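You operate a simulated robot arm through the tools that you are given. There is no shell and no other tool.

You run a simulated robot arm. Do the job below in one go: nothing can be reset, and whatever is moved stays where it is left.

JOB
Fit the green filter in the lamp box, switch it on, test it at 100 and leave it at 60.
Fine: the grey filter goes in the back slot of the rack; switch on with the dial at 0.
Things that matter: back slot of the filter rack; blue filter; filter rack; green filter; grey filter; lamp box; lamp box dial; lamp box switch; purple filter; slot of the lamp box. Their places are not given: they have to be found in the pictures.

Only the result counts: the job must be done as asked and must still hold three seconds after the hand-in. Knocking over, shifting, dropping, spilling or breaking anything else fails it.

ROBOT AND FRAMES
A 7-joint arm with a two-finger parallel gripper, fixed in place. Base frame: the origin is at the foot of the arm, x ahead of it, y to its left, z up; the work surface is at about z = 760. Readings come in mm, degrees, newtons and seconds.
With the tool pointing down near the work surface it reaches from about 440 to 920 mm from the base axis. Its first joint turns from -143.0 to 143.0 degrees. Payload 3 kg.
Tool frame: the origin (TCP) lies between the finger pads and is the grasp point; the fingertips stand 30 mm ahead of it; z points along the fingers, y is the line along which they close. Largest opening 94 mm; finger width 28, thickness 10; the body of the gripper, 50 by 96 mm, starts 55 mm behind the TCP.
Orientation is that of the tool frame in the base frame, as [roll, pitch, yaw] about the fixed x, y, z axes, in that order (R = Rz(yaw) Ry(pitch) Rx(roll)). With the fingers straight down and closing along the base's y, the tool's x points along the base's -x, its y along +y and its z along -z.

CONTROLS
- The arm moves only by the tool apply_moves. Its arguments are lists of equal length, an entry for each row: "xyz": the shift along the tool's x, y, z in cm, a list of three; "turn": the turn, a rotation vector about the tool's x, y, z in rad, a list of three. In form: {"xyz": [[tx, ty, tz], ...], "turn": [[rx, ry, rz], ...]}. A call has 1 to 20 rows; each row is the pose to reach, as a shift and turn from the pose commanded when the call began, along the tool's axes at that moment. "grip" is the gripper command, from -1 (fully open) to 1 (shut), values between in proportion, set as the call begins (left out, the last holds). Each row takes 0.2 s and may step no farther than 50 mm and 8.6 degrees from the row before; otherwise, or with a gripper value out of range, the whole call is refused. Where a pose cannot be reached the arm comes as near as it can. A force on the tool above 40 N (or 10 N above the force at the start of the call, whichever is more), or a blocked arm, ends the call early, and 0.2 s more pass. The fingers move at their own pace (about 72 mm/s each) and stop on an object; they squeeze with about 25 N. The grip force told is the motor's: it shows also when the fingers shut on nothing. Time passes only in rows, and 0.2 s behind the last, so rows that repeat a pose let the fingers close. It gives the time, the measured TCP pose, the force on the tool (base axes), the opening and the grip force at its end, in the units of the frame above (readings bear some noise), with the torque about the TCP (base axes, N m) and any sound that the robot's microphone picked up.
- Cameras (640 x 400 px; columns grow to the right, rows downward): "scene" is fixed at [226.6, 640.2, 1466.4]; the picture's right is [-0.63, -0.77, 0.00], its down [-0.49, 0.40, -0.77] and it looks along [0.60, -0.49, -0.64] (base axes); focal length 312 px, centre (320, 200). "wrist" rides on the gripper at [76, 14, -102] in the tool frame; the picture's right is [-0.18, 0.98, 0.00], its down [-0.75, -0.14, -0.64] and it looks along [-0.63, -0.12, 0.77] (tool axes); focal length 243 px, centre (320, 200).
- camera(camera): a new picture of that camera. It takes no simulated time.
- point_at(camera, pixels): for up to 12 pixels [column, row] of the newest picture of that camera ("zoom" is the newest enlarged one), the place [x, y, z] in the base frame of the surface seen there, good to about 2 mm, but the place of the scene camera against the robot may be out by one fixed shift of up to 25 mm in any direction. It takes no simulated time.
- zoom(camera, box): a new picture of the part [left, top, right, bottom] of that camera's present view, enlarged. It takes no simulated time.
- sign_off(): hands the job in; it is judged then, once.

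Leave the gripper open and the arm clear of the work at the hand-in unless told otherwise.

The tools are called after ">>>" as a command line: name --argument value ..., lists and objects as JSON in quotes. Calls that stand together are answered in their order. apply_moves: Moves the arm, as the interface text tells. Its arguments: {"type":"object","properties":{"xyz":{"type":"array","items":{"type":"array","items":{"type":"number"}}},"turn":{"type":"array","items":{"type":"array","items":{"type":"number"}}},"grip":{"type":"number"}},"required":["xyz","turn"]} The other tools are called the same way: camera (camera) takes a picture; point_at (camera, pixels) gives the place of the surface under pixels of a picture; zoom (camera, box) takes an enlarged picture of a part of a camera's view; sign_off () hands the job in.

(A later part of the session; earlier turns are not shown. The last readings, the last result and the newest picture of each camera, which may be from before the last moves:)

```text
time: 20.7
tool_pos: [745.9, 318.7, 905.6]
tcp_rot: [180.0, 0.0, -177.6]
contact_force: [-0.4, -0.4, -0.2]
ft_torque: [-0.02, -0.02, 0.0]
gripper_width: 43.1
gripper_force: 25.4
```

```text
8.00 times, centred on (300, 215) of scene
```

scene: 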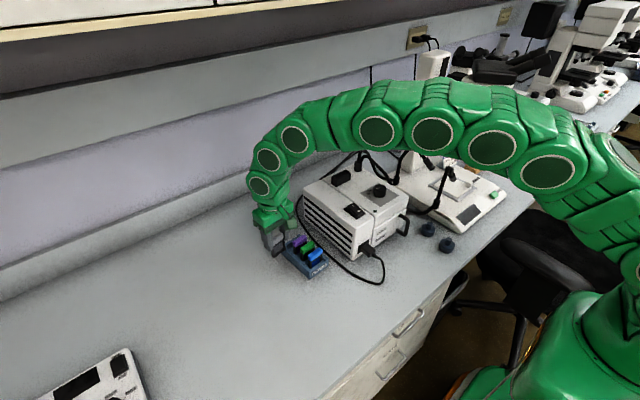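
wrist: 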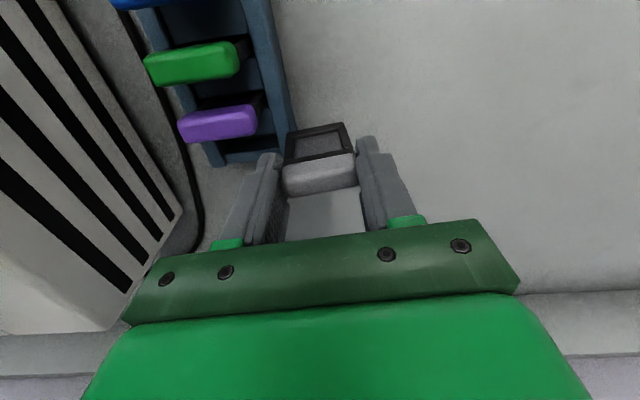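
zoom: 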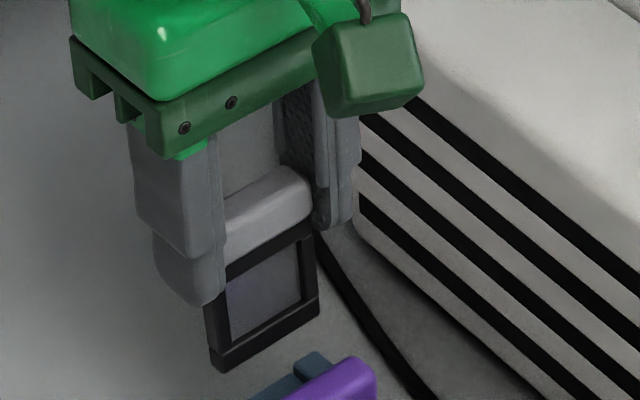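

The filter has tilted about 1.5° in the hand, with its lower end toward −y by about 1.2 mm. The plate is about 43.5 mm wide and the slot 48 mm. I'll level it with a small tool rotation (−0.02 rad about tool x) and go down 20 mm, checking the track.

>>> apply_moves --xyz '[[0, 0, 0], [0, 0, 0.4], [0, 0, 0.8], [0, 0, 1.2], [0, 0, 1.6], [0, 0, 2.0], [0, 0, 2.0]]' --turn '[[-0.02, 0, 0], [-0.02, 0, 0], [-0.02, 0, 0], [-0.02, 0, 0], [-0.02, 0, 0], [-0.02, 0, 0], [-0.02, 0, 0]]'

>>> zoom --camera "wrist" --box '[270, 90, 370, 160]'

>>> zoom --camera "scene" --box '[270, 200, 330, 250]'

```text
time: 22.3
tool_pos: [744.9, 318.2, 884.1]
tcp_rot: [178.9, 0.1, -177.5]
contact_force: [-0.6, 0.3, -0.7]
ft_torque: [0.02, 0.03, -0.01]
gripper_width: 43.2
gripper_force: 24.7
```

```text
5.71 times, centred on (320, 125) of wrist
```

zoom: 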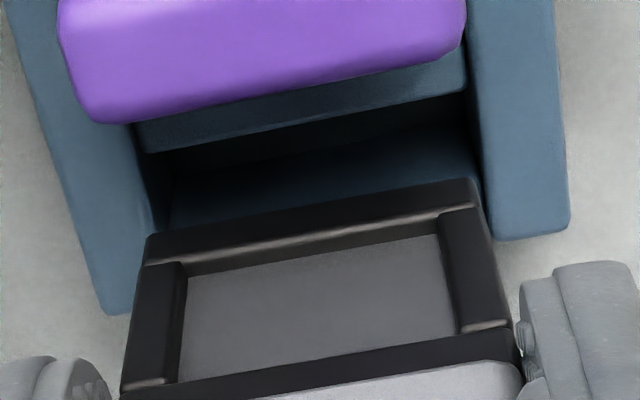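

```text
8.00 times, centred on (300, 225) of scene
```

zoom: 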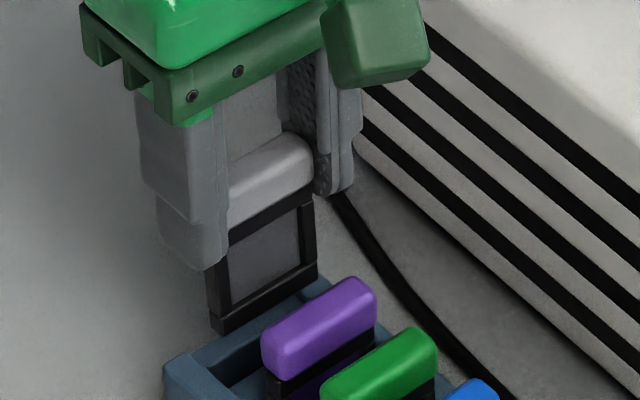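

The track is good and the plate is centred over the slot to within about 0.5 mm. I'll descend another 14 mm.

>>> apply_moves --xyz '[[0, 0, 0.3], [0, 0, 0.6], [0, 0, 0.9], [0, 0, 1.2], [0, 0, 1.4], [0, 0, 1.4]]' --turn '[[0, 0, 0], [0, 0, 0], [0, 0, 0], [0, 0, 0], [0, 0, 0], [0, 0, 0]]'

>>> zoom --camera "wrist" --box '[270, 90, 370, 160]'

>>> zoom --camera "scene" --box '[270, 205, 330, 255]'

```text
time: 23.7
tool_pos: [745.8, 319.1, 870.0]
tcp_rot: [178.9, 0.0, -177.5]
contact_force: [0.1, -0.7, 0.1]
ft_torque: [0.02, -0.01, -0.03]
gripper_width: 43.2
gripper_force: 24.8
```

```text
5.71 times, centred on (320, 125) of wrist
```

zoom: 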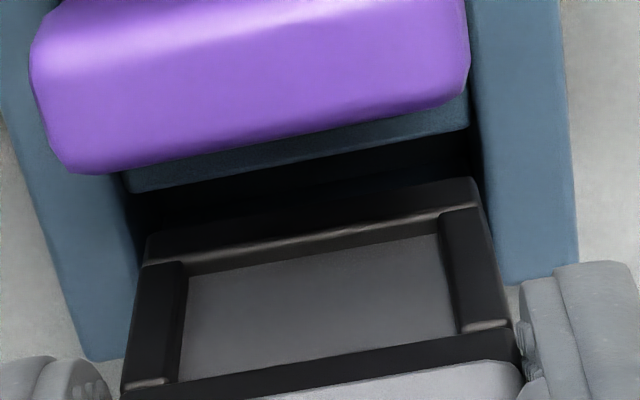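

```text
8.00 times, centred on (300, 230) of scene
```

zoom: 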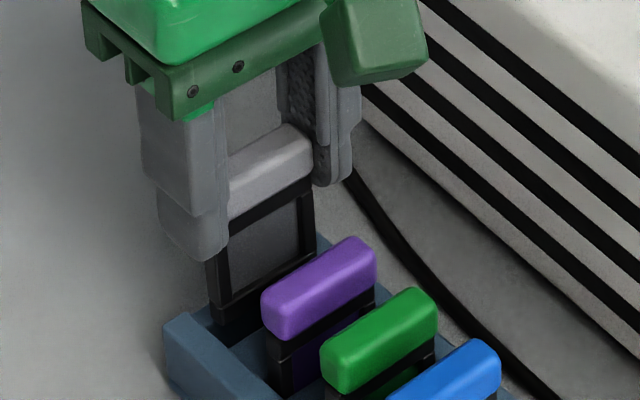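

In this view the plate's right edge is about 0.7 mm from the wall and its left edge about 3 mm from it. I'll shift 1 mm toward −y and descend 10 mm into the slot.

>>> apply_moves --xyz '[[0, -0.1, 0], [0, -0.1, 0.2], [0, -0.1, 0.4], [0, -0.1, 0.6], [0, -0.1, 0.8], [0, -0.1, 1.0], [0, -0.1, 1.0]]' --turn '[[0, 0, 0], [0, 0, 0], [0, 0, 0], [0, 0, 0], [0, 0, 0], [0, 0, 0], [0, 0, 0]]'

>>> zoom --camera "wrist" --box '[270, 90, 370, 160]'

>>> zoom --camera "scene" --box '[270, 205, 330, 255]'

```text
time: 25.3
tool_pos: [746.0, 318.4, 859.5]
tcp_rot: [179.0, 0.1, -177.5]
contact_force: [-0.4, 0.3, 0.4]
ft_torque: [0.04, 0.04, -0.03]
gripper_width: 42.7
gripper_force: 25.0
```

```text
5.71 times, centred on (320, 125) of wrist
```

zoom: 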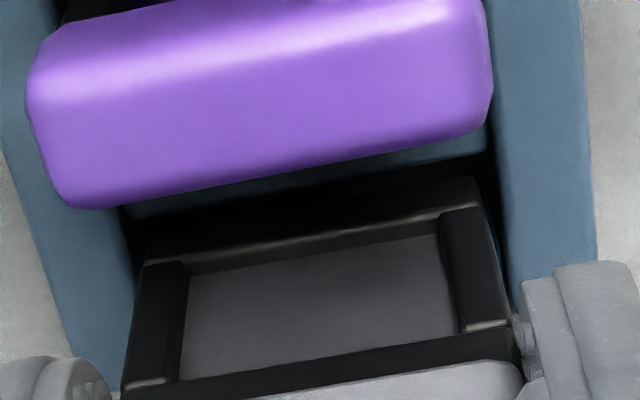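

```text
8.00 times, centred on (300, 230) of scene
```

zoom: 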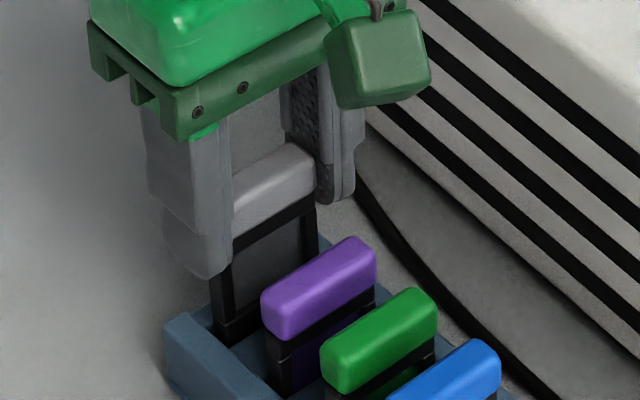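

The plate has entered the slot mouth with no force. I'll continue down 10 mm.

>>> apply_moves --xyz '[[0, 0, 0.2], [0, 0, 0.4], [0, 0, 0.6], [0, 0, 0.8], [0, 0, 1.0], [0, 0, 1.0]]' --turn '[[0, 0, 0], [0, 0, 0], [0, 0, 0], [0, 0, 0], [0, 0, 0], [0, 0, 0]]'

>>> zoom --camera "scene" --box '[270, 205, 330, 255]'

```text
time: 26.7
tool_pos: [745.2, 318.4, 849.2]
tcp_rot: [178.9, 0.1, -177.5]
contact_force: [-0.2, 0.6, 0.2]
ft_torque: [0.03, -0.02, 0.02]
gripper_width: 43.1
gripper_force: 25.3
```

```text
8.00 times, centred on (300, 230) of scene
```

zoom: 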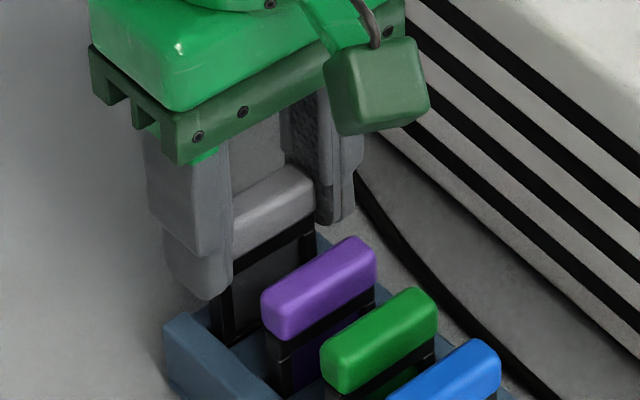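

The filter is sliding in freely. I'll go down 8.5 mm more to near the seated height (TCP ≈ 840.5).

>>> apply_moves --xyz '[[0, 0, 0.2], [0, 0, 0.4], [0, 0, 0.6], [0, 0, 0.75], [0, 0, 0.85], [0, 0, 0.85]]' --turn '[[0, 0, 0], [0, 0, 0], [0, 0, 0], [0, 0, 0], [0, 0, 0], [0, 0, 0]]'

>>> zoom --camera "scene" --box '[270, 210, 330, 260]'

>>> zoom --camera "wrist" --box '[250, 60, 400, 180]'

```text
time: 28.1
tool_pos: [744.2, 318.5, 841.3]
tcp_rot: [179.0, 0.2, -177.4]
contact_force: [0.5, 0.2, -0.1]
ft_torque: [0.03, -0.03, 0.04]
gripper_width: 43.0
gripper_force: 25.4
```

```text
8.00 times, centred on (300, 235) of scene
```

zoom: 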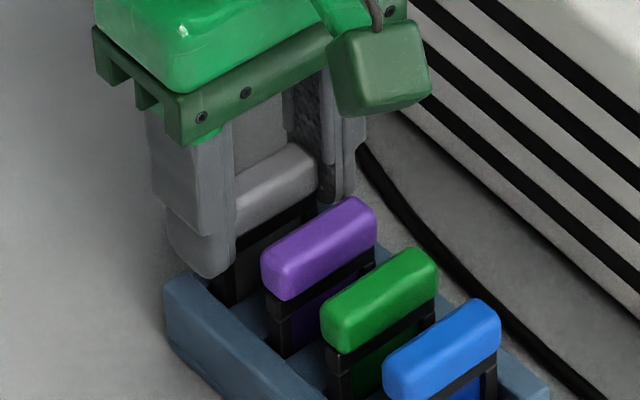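

```text
3.33 times, centred on (325, 120) of wrist
```

zoom: 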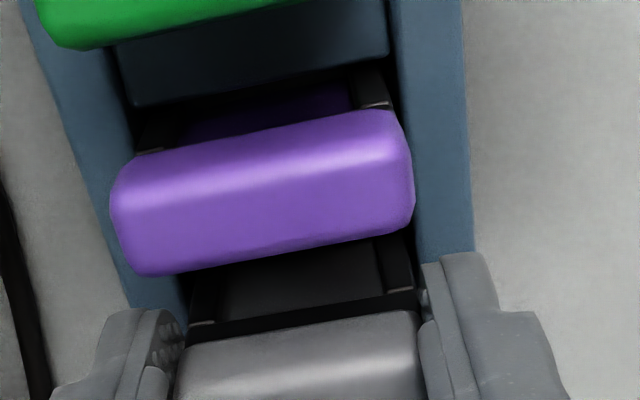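

The grey tab nearly lines up with the spacing of the others and there is no contact yet. I'll ease down a little more to feel for the floor.

>>> apply_moves --xyz '[[0, 0, 0.05], [0, 0, 0.1], [0, 0, 0.15], [0, 0, 0.2]]' --turn '[[0, 0, 0], [0, 0, 0], [0, 0, 0], [0, 0, 0]]'

```text
time: 29.1
tool_pos: [745.6, 317.0, 839.2]
tcp_rot: [178.9, 0.1, -177.6]
contact_force: [0.7, 0.5, 0.7]
ft_torque: [0.01, 0.0, 0.01]
gripper_width: 43.3
gripper_force: 25.2
```

>>> apply_moves --xyz '[[0, 0, 0.05], [0, 0, 0.1], [0, 0, 0.15], [0, 0, 0.2]]' --turn '[[0, 0, 0], [0, 0, 0], [0, 0, 0], [0, 0, 0]]'

>>> zoom --camera "scene" --box '[270, 210, 330, 260]'

```text
time: 30.1
tool_pos: [745.6, 317.9, 837.5]
tcp_rot: [178.9, 0.1, -177.5]
contact_force: [-0.8, 0.2, 4.1]
ft_torque: [-0.1, 0.04, -0.02]
gripper_width: 43.1
gripper_force: 24.9
```

```text
8.00 times, centred on (300, 235) of scene
```

zoom: 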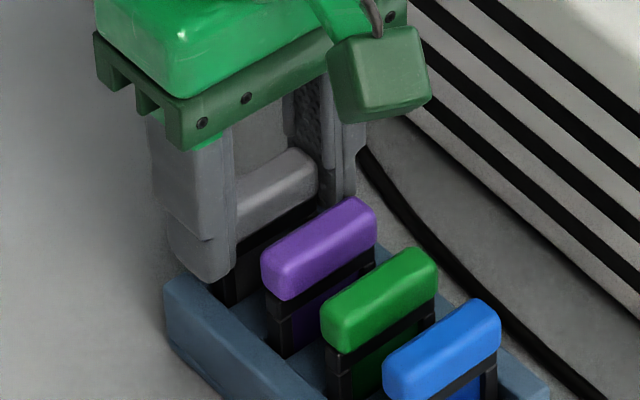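

The floor is felt at 4 N at TCP z = 837.5, so the filter is seated. I'll open to about 62 mm and then lift straight up in a second call.

>>> apply_moves --xyz '[[0, 0, 0], [0, 0, 0], [0, 0, 0]]' --turn '[[0, 0, 0], [0, 0, 0], [0, 0, 0]]' --grip -0.35

>>> zoom --camera "scene" --box '[270, 210, 330, 260]'

```text
time: 30.9
tool_pos: [745.6, 318.0, 838.5]
tcp_rot: [178.8, 0.1, -177.5]
contact_force: [0.2, -0.1, -0.9]
ft_torque: [0.0, -0.01, -0.01]
gripper_width: 63.3
gripper_force: 0.0
```

```text
8.00 times, centred on (300, 235) of scene
```

zoom: 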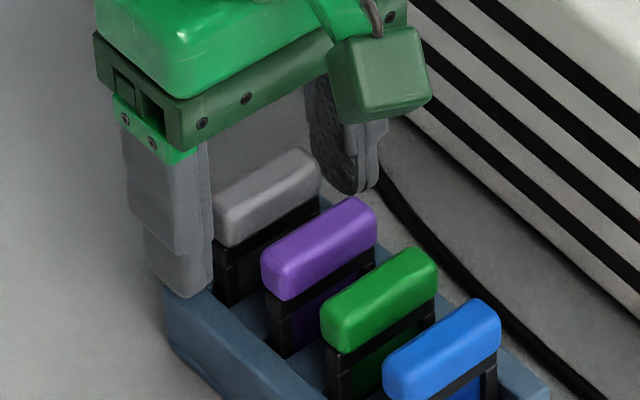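

Grey is standing in the back slot and released. I'll lift 60 mm straight up, level the tool, and look.

>>> apply_moves --xyz '[[0, 0, -0.8], [0, 0, -2], [0, 0, -3.5], [0, 0, -5], [0, 0, -6.2], [0, 0, -6.2], [0, 0, -6.2]]' --turn '[[0, 0, 0], [0, 0, 0], [0, 0, 0], [0, 0, 0], [0.01, 0, 0], [0.02, 0, 0], [0.02, 0, 0]]'

>>> camera --camera "wrist"

>>> zoom --camera "wrist" --box '[230, 0, 390, 160]'

>>> zoom --camera "scene" --box '[270, 210, 340, 280]'

```text
time: 32.5
tool_pos: [746.0, 317.2, 900.6]
tcp_rot: [-179.9, 0.1, -177.5]
contact_force: [-0.7, 0.5, -0.6]
ft_torque: [0.0, 0.02, 0.03]
gripper_width: 63.6
gripper_force: 0.1
```

```text
taken
```

wrist: 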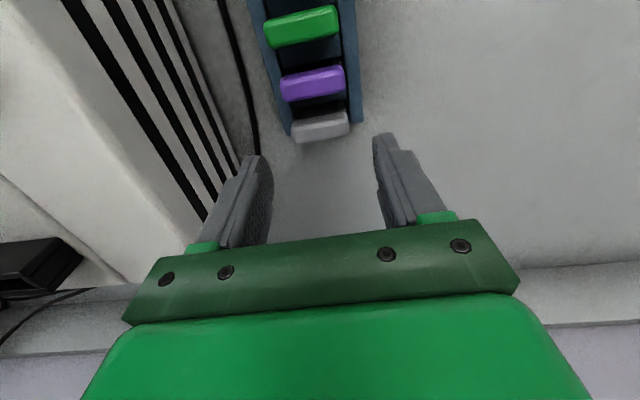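

```text
2.50 times, centred on (310, 80) of wrist
```

zoom: 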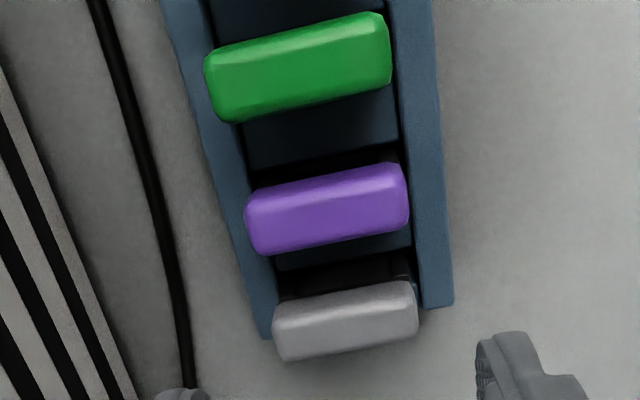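

```text
5.71 times, centred on (305, 245) of scene
```

zoom: 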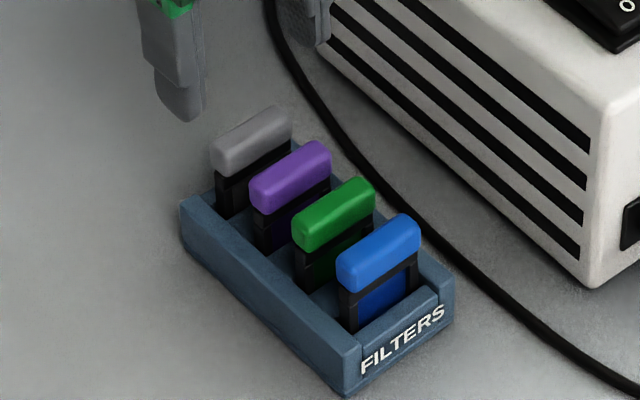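

The grey filter stands in the back slot, in line with the others. I'll measure the tab tops to confirm it is seated, and get green's centre.

>>> point_at --camera "zoom" --pixels '[[252, 138], [292, 172], [335, 212], [378, 250]]'

>>> zoom --camera "wrist" --box '[240, 0, 370, 145]'

>>> point_at --camera "wrist" --pixels '[[270, 30], [337, 16], [276, 43], [337, 32], [302, 31], [313, 85], [320, 130], [298, 133], [342, 125], [285, 96], [343, 85]]'

```text
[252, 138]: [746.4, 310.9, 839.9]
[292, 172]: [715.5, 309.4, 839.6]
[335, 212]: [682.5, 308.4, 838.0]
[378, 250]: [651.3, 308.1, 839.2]
```

```text
2.76 times, centred on (305, 72) of wrist
```

zoom: 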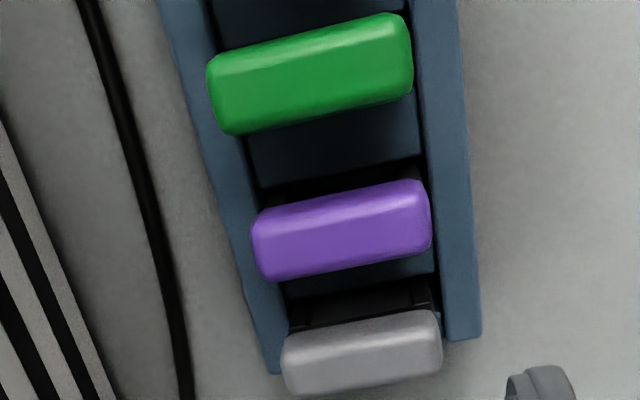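

```text
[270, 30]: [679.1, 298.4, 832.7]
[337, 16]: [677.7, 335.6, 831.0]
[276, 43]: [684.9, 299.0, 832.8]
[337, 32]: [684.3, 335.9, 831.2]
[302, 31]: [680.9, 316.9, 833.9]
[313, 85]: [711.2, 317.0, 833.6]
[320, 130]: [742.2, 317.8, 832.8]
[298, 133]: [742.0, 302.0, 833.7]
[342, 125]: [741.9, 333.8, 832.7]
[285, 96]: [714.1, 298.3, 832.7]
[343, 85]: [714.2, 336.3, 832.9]
```

All tab tops are at the same height, so grey is seated. Green is centred at about (681, 315.7). I'll move over it at height and descend to z = 868 first, then check.

>>> apply_moves --xyz '[[2, 0.05, 0], [4.5, 0.1, 0], [6.5, 0.13, 0], [6.5, 0.13, 0.5], [6.5, 0.13, 1.5], [6.5, 0.13, 2.5], [6.5, 0.13, 3.2], [6.5, 0.13, 3.2]]' --turn '[[0, 0, 0], [0, 0, 0], [0, 0, 0], [0, 0, 0], [0, 0, 0], [0, 0, 0], [0, 0, 0], [0, 0, 0]]'

>>> zoom --camera "wrist" --box '[220, 70, 420, 230]'

>>> zoom --camera "scene" --box '[270, 210, 340, 280]'

```text
time: 34.3
tool_pos: [680.5, 315.5, 867.0]
tcp_rot: [-179.9, 0.0, -177.5]
contact_force: [-0.4, -0.2, 0.2]
ft_torque: [-0.02, -0.01, -0.05]
gripper_width: 63.4
gripper_force: 0.0
```

```text
2.50 times, centred on (320, 150) of wrist
```

zoom: 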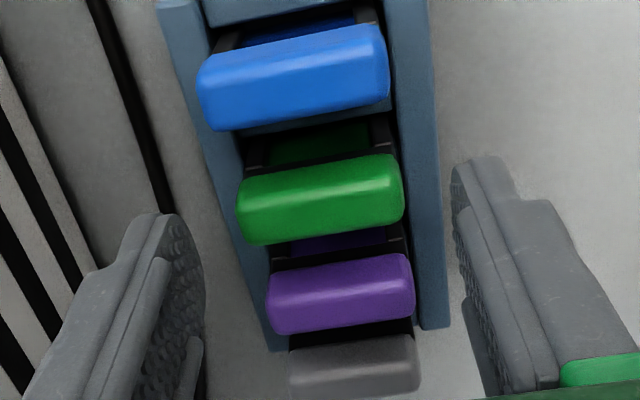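

```text
5.71 times, centred on (305, 245) of scene
```

zoom: 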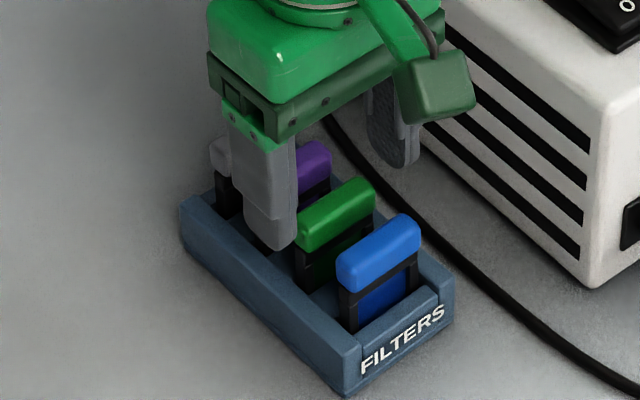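

The green tab sits between the fingers and the track is good. I'll descend 28 mm to z ≈ 839.

>>> apply_moves --xyz '[[0, 0, 0.6], [0, 0, 1.2], [0, 0, 1.8], [0, 0, 2.4], [0, 0, 2.8], [0, 0, 2.8]]' --turn '[[0, 0, 0], [0, 0, 0], [0, 0, 0], [0, 0, 0], [0, 0, 0], [0, 0, 0]]'

>>> zoom --camera "wrist" --box '[220, 90, 440, 230]'

>>> zoom --camera "scene" --box '[270, 210, 340, 280]'

```text
time: 35.7
tool_pos: [679.8, 316.2, 839.8]
tcp_rot: [180.0, 0.1, -177.5]
contact_force: [-0.6, -0.2, 0.0]
ft_torque: [0.0, -0.01, 0.0]
gripper_width: 63.4
gripper_force: 0.1
```

```text
2.86 times, centred on (330, 160) of wrist
```

zoom: 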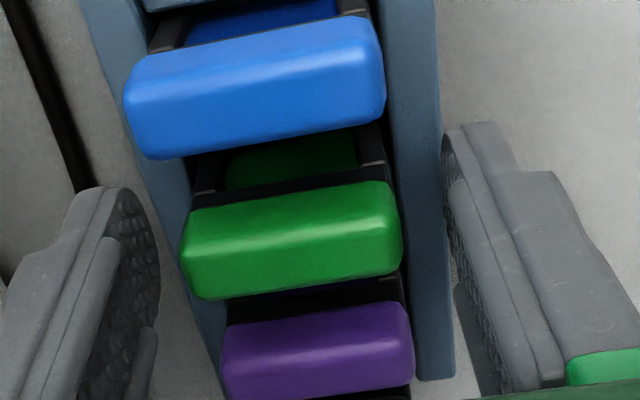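

```text
5.71 times, centred on (305, 245) of scene
```

zoom: 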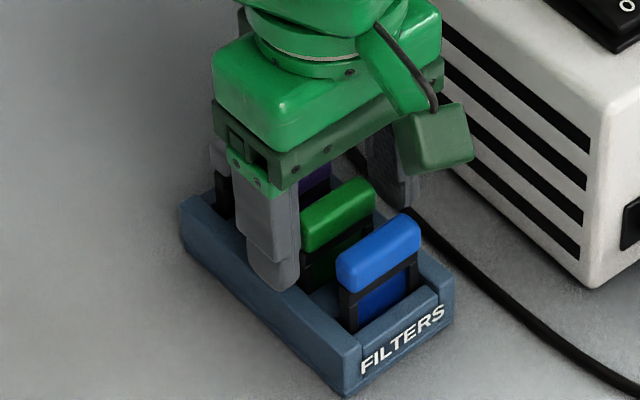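

In the hand view, the green tab sits at nearly the same pixels as the grey one did when it was gripped. I'll close on it.

>>> apply_moves --xyz '[[0, 0, 0], [0, 0, 0], [0, 0, 0], [0, 0, 0]]' --turn '[[0, 0, 0], [0, 0, 0], [0, 0, 0], [0, 0, 0]]' --grip 1

>>> zoom --camera "wrist" --box '[220, 90, 440, 230]'

```text
time: 36.7
tool_pos: [680.2, 315.7, 840.1]
tcp_rot: [-179.9, 0.2, -177.5]
contact_force: [0.1, -0.1, -0.2]
ft_torque: [0.0, 0.04, 0.04]
gripper_width: 42.8
gripper_force: 24.4
```

```text
2.86 times, centred on (330, 160) of wrist
```

zoom: 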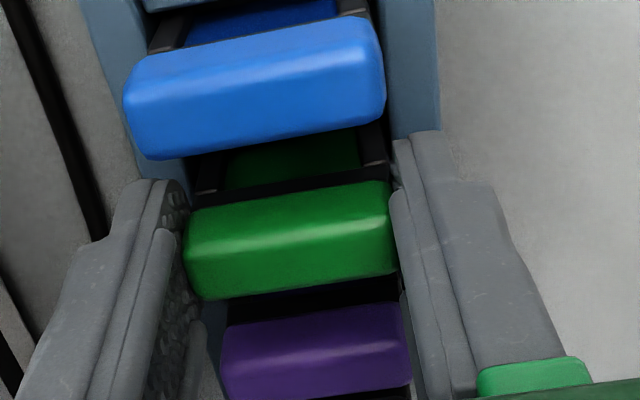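

Gripped at 42.8 mm, with no load. I'll lift straight up 80 mm so that the filter clears its neighbours.

>>> apply_moves --xyz '[[0, 0, -0.5], [0, 0, -1.2], [0, 0, -2], [0, 0, -3], [0, 0, -4], [0, 0, -5], [0, 0, -6], [0, 0, -7], [0, 0, -8], [0, 0, -8]]' --turn '[[0, 0, 0], [0, 0, 0], [0, 0, 0], [0, 0, 0], [0, 0, 0], [0, 0, 0], [0, 0, 0], [0, 0, 0], [0, 0, 0], [0, 0, 0]]'

>>> zoom --camera "wrist" --box '[270, 90, 370, 160]'

>>> zoom --camera "scene" --box '[260, 190, 350, 280]'

```text
time: 38.9
tool_pos: [681.3, 316.3, 919.9]
tcp_rot: [180.0, 0.0, -177.5]
contact_force: [-0.1, -0.1, -0.1]
ft_torque: [0.0, -0.01, 0.0]
gripper_width: 42.8
gripper_force: 25.2
```

```text
5.71 times, centred on (320, 125) of wrist
```

zoom: 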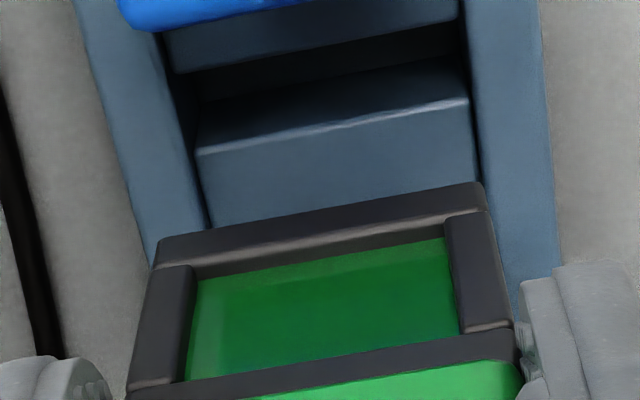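

```text
4.44 times, centred on (305, 235) of scene
```

zoom: 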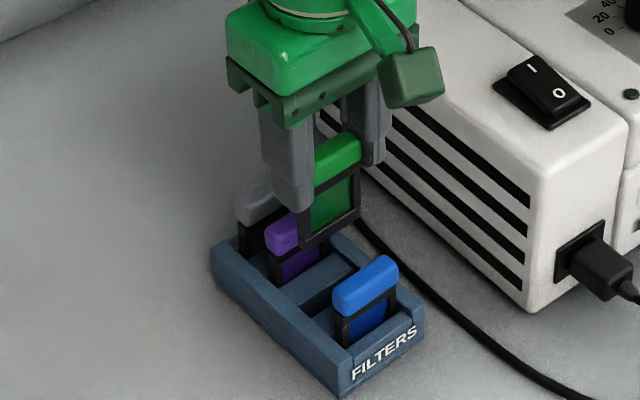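

Green hangs square, at the same pixels as grey did when first gripped. I'll rise to z = 1035, then carry it over to the lamp box slot at (777, 109.3) with yaw back to 0.

>>> apply_moves --xyz '[[0, 0, -3], [0, 0, -6.5], [0, 0, -10], [-1, -2.5, -11.5], [-2.5, -6, -11.5], [-4, -10, -11.5], [-5.6, -14, -11.5], [-7.2, -17.6, -11.5], [-8.2, -20.2, -11.5], [-8.66, -21.1, -11.5], [-8.66, -21.1, -11.5]]' --turn '[[0, 0, 0], [0, 0, 0], [0, 0, 0], [0, 0, 0.01], [0, 0, 0.02], [0, 0, 0.03], [0, 0, 0.04], [0, 0, 0.0436], [0, 0, 0.0436], [0, 0, 0.0436], [0, 0, 0.0436]]'

>>> camera --camera "wrist"

>>> zoom --camera "wrist" --box '[260, 70, 400, 200]'

>>> zoom --camera "scene" --box '[290, 80, 430, 200]'

```text
time: 41.3
tool_pos: [777.5, 108.3, 1035.3]
tcp_rot: [-179.8, 0.1, 180.0]
contact_force: [-0.3, 0.4, 0.3]
ft_torque: [0.02, -0.02, 0.02]
gripper_width: 42.8
gripper_force: 24.8
```

```text
taken
```

wrist: 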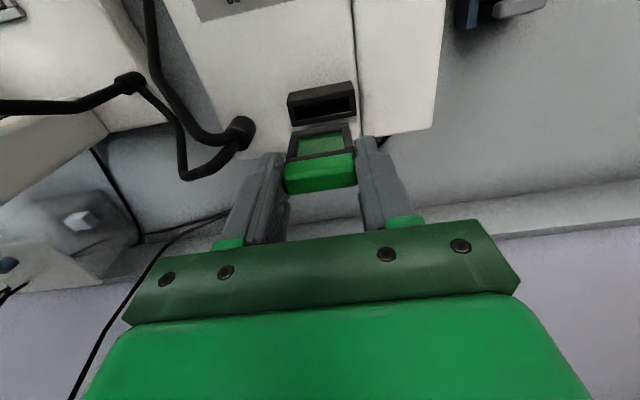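

```text
3.08 times, centred on (330, 135) of wrist
```

zoom: 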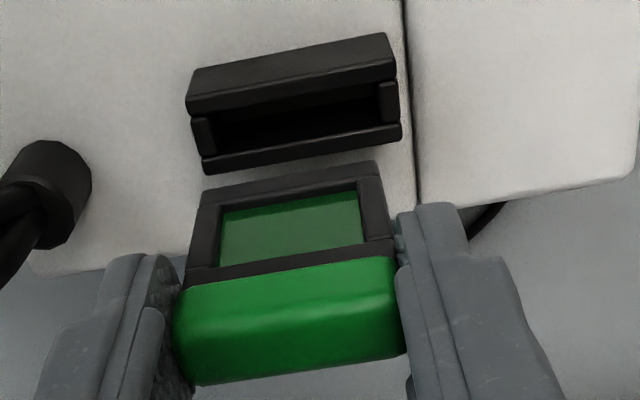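

```text
3.33 times, centred on (360, 140) of scene
```

zoom: 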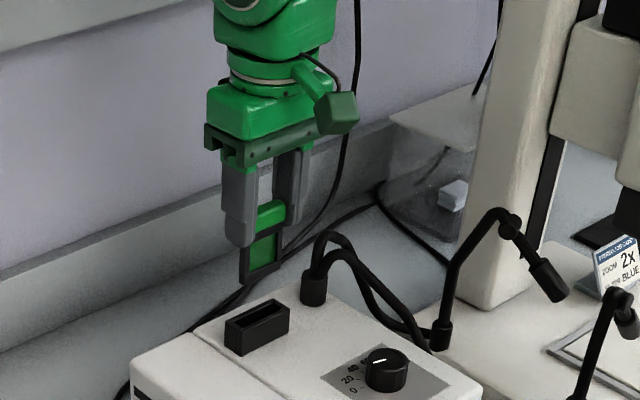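

Compared with the grey pull-out view, the collar sits about 2 px right and 3 px up, so the TCP is about 1.5 mm low in y and about 1.5–2 mm too far in x. I'll correct that and descend 22 mm, to just above the collar.

>>> apply_moves --xyz '[[0.15, 0.15, 0], [0.15, 0.15, 0.4], [0.15, 0.15, 0.9], [0.15, 0.15, 1.4], [0.15, 0.15, 1.9], [0.15, 0.15, 2.2], [0.15, 0.15, 2.2]]' --turn '[[0, 0, 0], [0, 0, 0], [0, 0, 0], [0, 0, 0], [0, 0, 0], [0, 0, 0], [0, 0, 0]]'

>>> zoom --camera "wrist" --box '[270, 90, 370, 160]'

>>> zoom --camera "scene" --box '[310, 120, 380, 190]'

```text
time: 42.9
tool_pos: [774.5, 110.2, 1014.0]
tcp_rot: [-180.0, 0.1, -180.0]
contact_force: [-1.2, 0.0, 1.0]
ft_torque: [-0.02, -0.03, -0.03]
gripper_width: 43.1
gripper_force: 25.5
```

```text
5.71 times, centred on (320, 125) of wrist
```

zoom: 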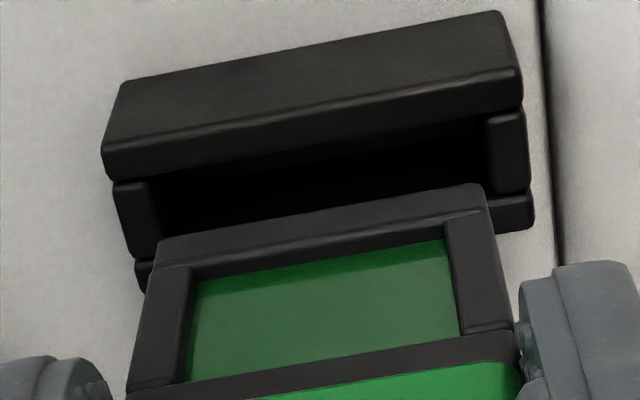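

```text
5.71 times, centred on (345, 155) of scene
```

zoom: 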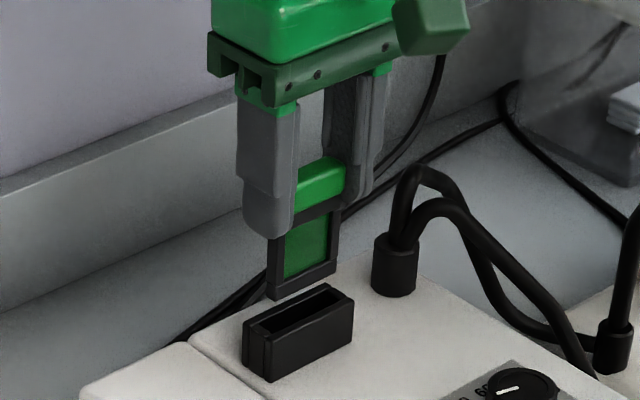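

From this view the slot spans −4 to +8.7 mm in x relative to the TCP, so I need about 2.2 mm back in +x, and about 0.7 mm toward −y. I'll correct and go down 12 mm.

>>> apply_moves --xyz '[[-0.22, -0.07, 0], [-0.22, -0.07, 0.3], [-0.22, -0.07, 0.6], [-0.22, -0.07, 0.9], [-0.22, -0.07, 1.2], [-0.22, -0.07, 1.2]]' --turn '[[0, 0, 0], [0, 0, 0], [0, 0, 0], [0, 0, 0], [0, 0, 0], [0, 0, 0]]'

>>> zoom --camera "wrist" --box '[270, 90, 370, 160]'

>>> zoom --camera "scene" --box '[310, 130, 370, 190]'

```text
time: 44.3
tool_pos: [776.8, 108.5, 1001.2]
tcp_rot: [-179.9, 0.1, -179.9]
contact_force: [-0.5, -0.2, 0.1]
ft_torque: [0.04, 0.0, 0.0]
gripper_width: 42.9
gripper_force: 24.8
```

```text
5.71 times, centred on (320, 125) of wrist
```

zoom: 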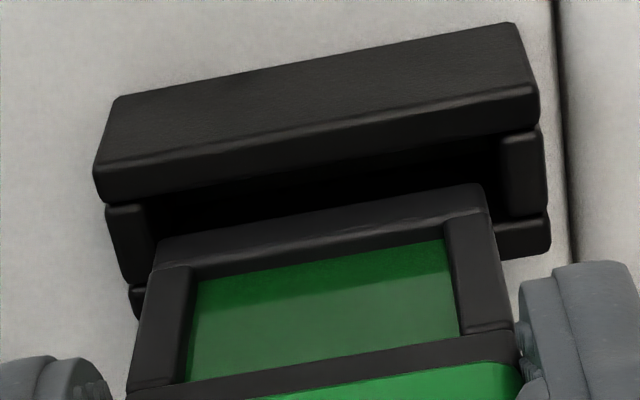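

```text
6.67 times, centred on (340, 160) of scene
```

zoom: 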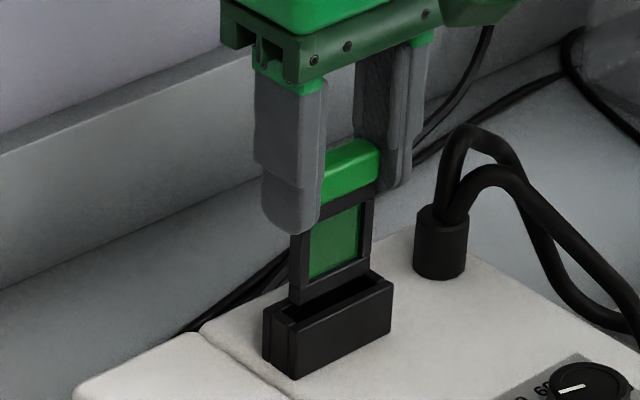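

The alignment now looks good: the x centre is within 0.5 mm, and y needs about +0.5 mm. I'll nudge it and go down 10 mm into the collar.

>>> apply_moves --xyz '[[-0.02, 0.05, 0], [-0.02, 0.05, 0.2], [-0.02, 0.05, 0.4], [-0.02, 0.05, 0.6], [-0.02, 0.05, 0.8], [-0.02, 0.05, 1.0], [-0.02, 0.05, 1.0]]' --turn '[[0, 0, 0], [0, 0, 0], [0, 0, 0], [0, 0, 0], [0, 0, 0], [0, 0, 0], [0, 0, 0]]'

>>> zoom --camera "wrist" --box '[270, 90, 370, 160]'

>>> zoom --camera "scene" --box '[310, 130, 370, 190]'

```text
time: 45.9
tool_pos: [778.4, 111.1, 991.4]
tcp_rot: [-179.9, 0.0, 180.0]
contact_force: [-0.4, -0.1, 0.0]
ft_torque: [0.0, -0.01, 0.01]
gripper_width: 42.6
gripper_force: 24.7
```

```text
5.71 times, centred on (320, 125) of wrist
```

zoom: 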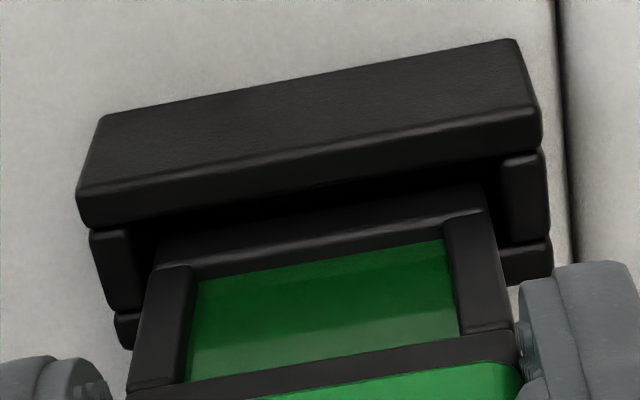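

```text
6.67 times, centred on (340, 160) of scene
```

zoom: 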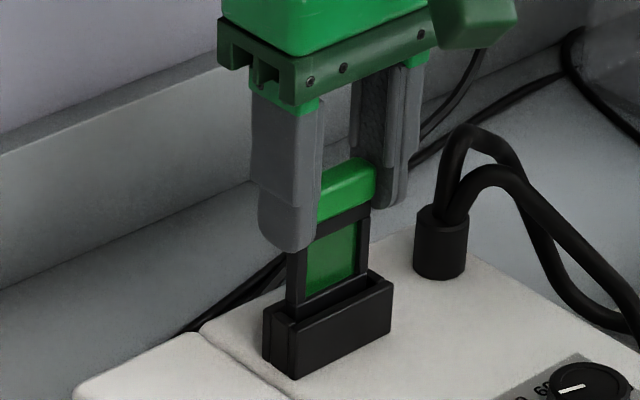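

The plate is inside the collar, balanced left and right, with no force. I'll continue down 12 mm.

>>> apply_moves --xyz '[[0, 0, 0.2], [0, 0, 0.4], [0, 0, 0.6], [0, 0, 0.8], [0, 0, 1.0], [0, 0, 1.2], [0, 0, 1.2]]' --turn '[[0, 0, 0], [0, 0, 0], [0, 0, 0], [0, 0, 0], [0, 0, 0], [0, 0, 0], [0, 0, 0]]'

>>> zoom --camera "wrist" --box '[270, 90, 370, 160]'

>>> zoom --camera "scene" --box '[310, 130, 370, 190]'

```text
time: 47.5
tool_pos: [778.6, 110.1, 979.5]
tcp_rot: [180.0, 0.1, -179.9]
contact_force: [-0.2, 0.4, -0.3]
ft_torque: [-0.02, -0.04, -0.02]
gripper_width: 42.9
gripper_force: 25.1
```

```text
5.71 times, centred on (320, 125) of wrist
```

zoom: 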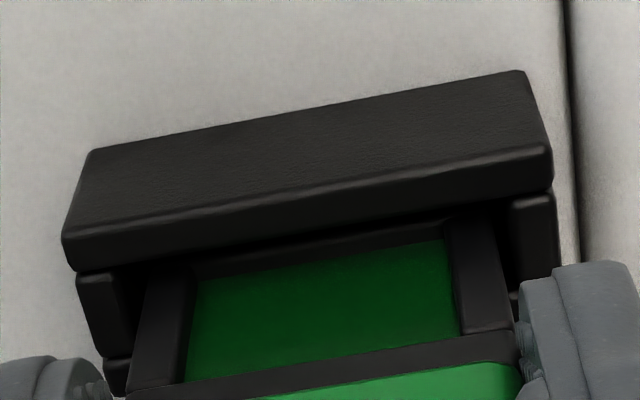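

```text
6.67 times, centred on (340, 160) of scene
```

zoom: 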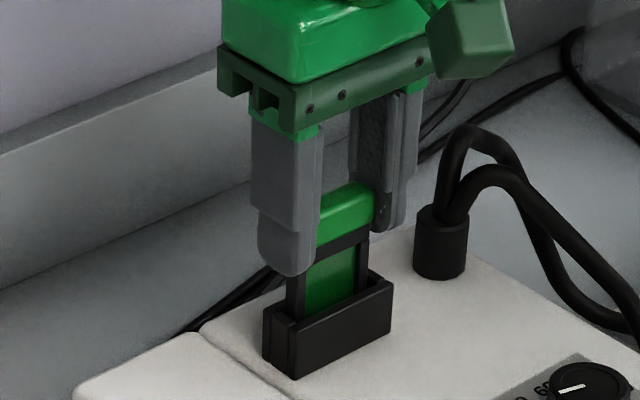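

It is sliding in freely. I'll go down 9 mm more, near the height at which grey was seated.

>>> apply_moves --xyz '[[0, 0, 0.2], [0, 0, 0.4], [0, 0, 0.6], [0, 0, 0.75], [0, 0, 0.9], [0, 0, 0.9]]' --turn '[[0, 0, 0], [0, 0, 0], [0, 0, 0], [0, 0, 0], [0, 0, 0], [0, 0, 0]]'

>>> apply_moves --xyz '[[0, 0, 0.05], [0, 0, 0.1], [0, 0, 0.15], [0, 0, 0.15]]' --turn '[[0, 0, 0], [0, 0, 0], [0, 0, 0], [0, 0, 0]]'

```text
time: 48.9
tool_pos: [777.0, 110.3, 970.0]
tcp_rot: [180.0, 0.1, 179.9]
contact_force: [-0.3, 0.7, -0.2]
ft_torque: [0.02, -0.01, -0.01]
gripper_width: 43.0
gripper_force: 25.2
```

```text
time: 49.9
tool_pos: [776.0, 109.3, 969.1]
tcp_rot: [-179.9, 0.2, 179.9]
contact_force: [0.3, -0.1, 0.4]
ft_torque: [0.01, -0.03, -0.03]
gripper_width: 42.7
gripper_force: 24.6
```

No contact yet at 969. I'll keep easing down in small steps.

>>> apply_moves --xyz '[[0, 0, 0.05], [0, 0, 0.1], [0, 0, 0.15], [0, 0, 0.2], [0, 0, 0.2]]' --turn '[[0, 0, 0], [0, 0, 0], [0, 0, 0], [0, 0, 0], [0, 0, 0]]'

>>> zoom --camera "scene" --box '[310, 130, 370, 190]'

```text
time: 51.1
tool_pos: [777.2, 109.7, 968.0]
tcp_rot: [180.0, 0.2, -180.0]
contact_force: [-1.2, -1.6, 18.9]
ft_torque: [-0.05, 0.05, -0.01]
gripper_width: 42.8
gripper_force: 25.0
```

```text
6.67 times, centred on (340, 160) of scene
```

zoom: 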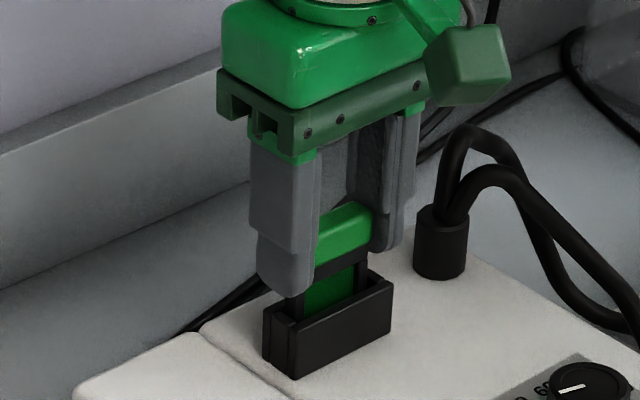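

Contact at 19 N, so it has bottomed. I'll open the fingers, then lift and measure the tab height against grey's 962.

>>> apply_moves --xyz '[[0, 0, -0.1], [0, 0, -0.1], [0, 0, -0.1], [0, 0, -0.1]]' --turn '[[0, 0, 0], [0, 0, 0], [0, 0, 0], [0, 0, 0]]' --grip -0.4

>>> apply_moves --xyz '[[0, 0, -0.8], [0, 0, -1.8], [0, 0, -3], [0, 0, -4.1], [0, 0, -4.1]]' --turn '[[0, 0, 0], [0, 0, 0], [0, 0, 0], [0, 0, 0], [0, 0, 0]]'

>>> camera --camera "wrist"

>>> zoom --camera "wrist" --box '[260, 60, 420, 160]'

>>> zoom --camera "scene" --box '[310, 130, 370, 190]'

```text
time: 52.1
tool_pos: [776.7, 110.0, 968.2]
tcp_rot: [-179.9, 0.1, 180.0]
contact_force: [0.0, 0.8, -1.0]
ft_torque: [0.01, -0.01, 0.0]
gripper_width: 65.7
gripper_force: 0.1
```

```text
time: 53.3
tool_pos: [775.8, 111.2, 1008.4]
tcp_rot: [-179.9, 0.1, -180.0]
contact_force: [-0.6, 0.4, 0.6]
ft_torque: [0.0, 0.01, -0.01]
gripper_width: 65.8
gripper_force: 0.1
```

```text
taken
```

wrist: 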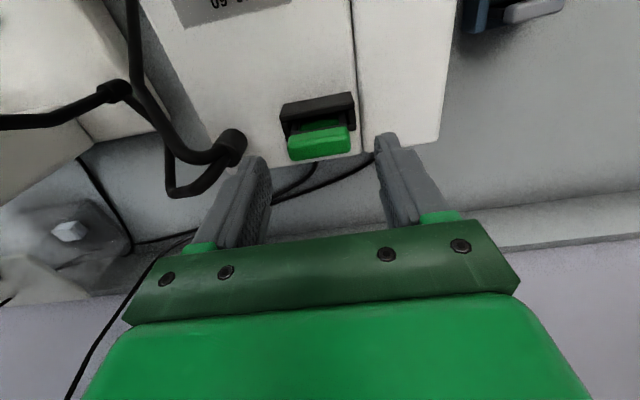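

```text
4.00 times, centred on (340, 110) of wrist
```

zoom: 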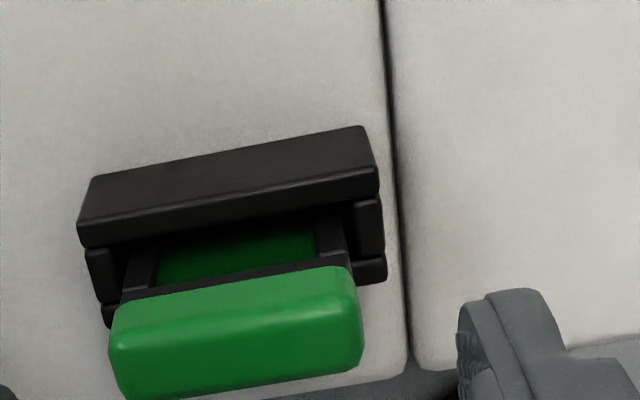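

```text
6.67 times, centred on (340, 160) of scene
```

zoom: 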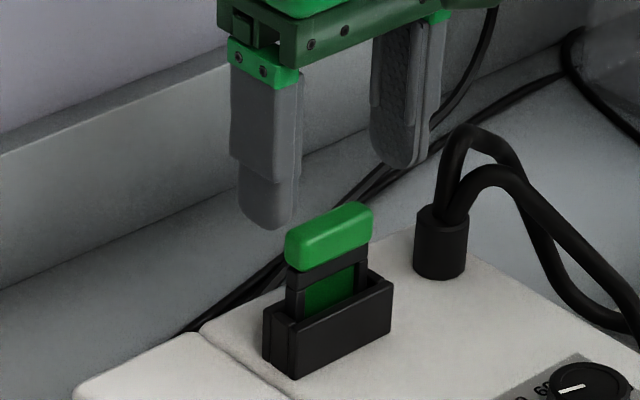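

>>> point_at --camera "wrist" --pixels '[[295, 152], [320, 148], [342, 144], [296, 138], [320, 133], [345, 130], [320, 140]]'

>>> point_at --camera "zoom" --pixels '[[328, 225], [300, 240], [360, 212], [370, 283], [330, 312]]'

```text
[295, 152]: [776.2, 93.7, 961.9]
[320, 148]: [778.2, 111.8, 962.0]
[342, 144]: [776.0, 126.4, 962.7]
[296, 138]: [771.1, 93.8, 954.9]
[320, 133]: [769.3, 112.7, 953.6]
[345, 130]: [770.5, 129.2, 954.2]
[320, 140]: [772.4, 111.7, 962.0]
```

```text
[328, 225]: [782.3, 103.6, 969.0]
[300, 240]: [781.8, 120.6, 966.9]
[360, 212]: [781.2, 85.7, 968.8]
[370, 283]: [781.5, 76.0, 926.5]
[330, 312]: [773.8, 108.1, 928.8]
```

The green tab top is at 962, the same as grey had, so it is seated. Next is the dial. I'll move to about (700, 72, 1000) to see it from above.

>>> apply_moves --xyz '[[2, -1, 0], [4.5, -2.2, 0], [7.6, -3.9, 0.8], [7.6, -3.9, 0.8]]' --turn '[[0, 0, 0], [0, 0, 0], [0, 0, 0], [0, 0, 0]]'

>>> camera --camera "wrist"

>>> zoom --camera "wrist" --box '[240, 0, 400, 120]'

```text
time: 54.3
tool_pos: [702.0, 71.5, 1001.7]
tcp_rot: [180.0, 0.0, -180.0]
contact_force: [1.0, 0.5, -0.4]
ft_torque: [0.01, 0.01, 0.02]
gripper_width: 65.7
gripper_force: 0.0
```

```text
taken
```

wrist: 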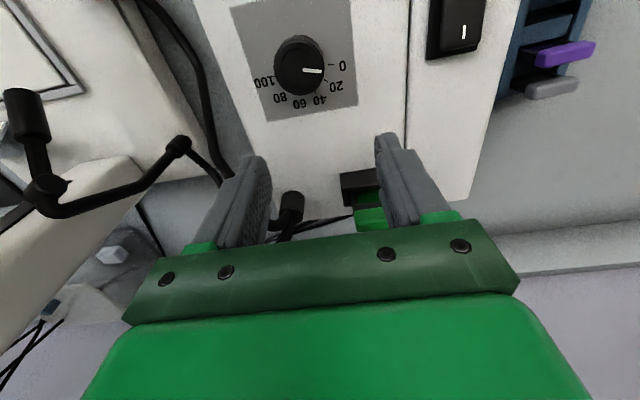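

```text
3.33 times, centred on (320, 60) of wrist
```

zoom: 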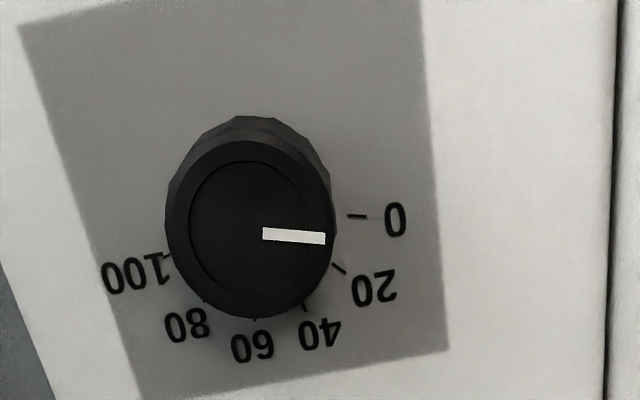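

I see ticks for 0 (357,215), 20 (338,268), 40 (305,307), 60 (254,320), 80 (204,302) and 100 (170,256), with the pointer between 0 and 20. I'll ask for their coordinates.

>>> point_at --camera "zoom" --pixels '[[357, 215], [338, 268], [305, 307], [254, 320], [204, 302], [168, 256], [248, 225], [268, 234], [322, 238], [175, 225], [300, 60], [250, 310]]'

```text
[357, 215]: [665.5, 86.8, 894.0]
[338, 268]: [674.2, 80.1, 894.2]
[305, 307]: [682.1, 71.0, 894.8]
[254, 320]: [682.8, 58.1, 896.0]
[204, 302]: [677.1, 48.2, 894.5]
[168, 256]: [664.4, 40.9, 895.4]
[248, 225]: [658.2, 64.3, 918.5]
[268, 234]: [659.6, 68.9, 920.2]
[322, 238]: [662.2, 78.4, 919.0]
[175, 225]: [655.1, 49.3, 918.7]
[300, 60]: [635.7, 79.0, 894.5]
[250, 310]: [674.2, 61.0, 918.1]
```

The ticks fit a circle centred near (661, 64) with 0 at about +75° and 100 at about −75° from +x, roughly 1.5° per unit. The pointer is near 75° too, so the dial may already be near 0. I'll zoom in harder to read it precisely.

>>> zoom --camera "wrist" --box '[262, 30, 342, 100]'

>>> zoom --camera "scene" --box '[355, 165, 405, 205]'

```text
5.71 times, centred on (302, 65) of wrist
```

zoom: 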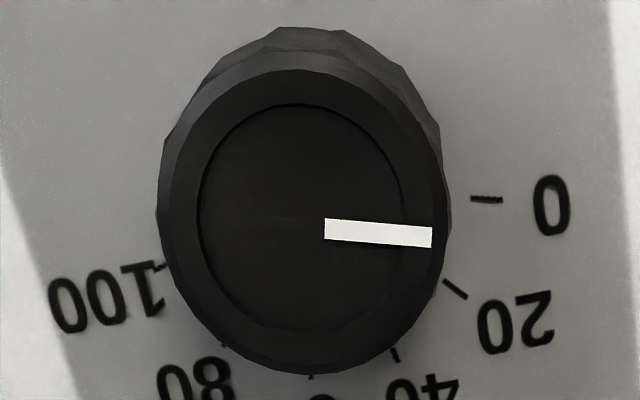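

```text
10.00 times, centred on (380, 185) of scene
```

zoom: 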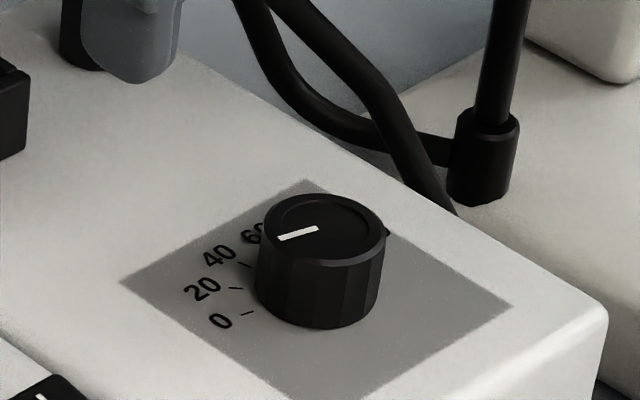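

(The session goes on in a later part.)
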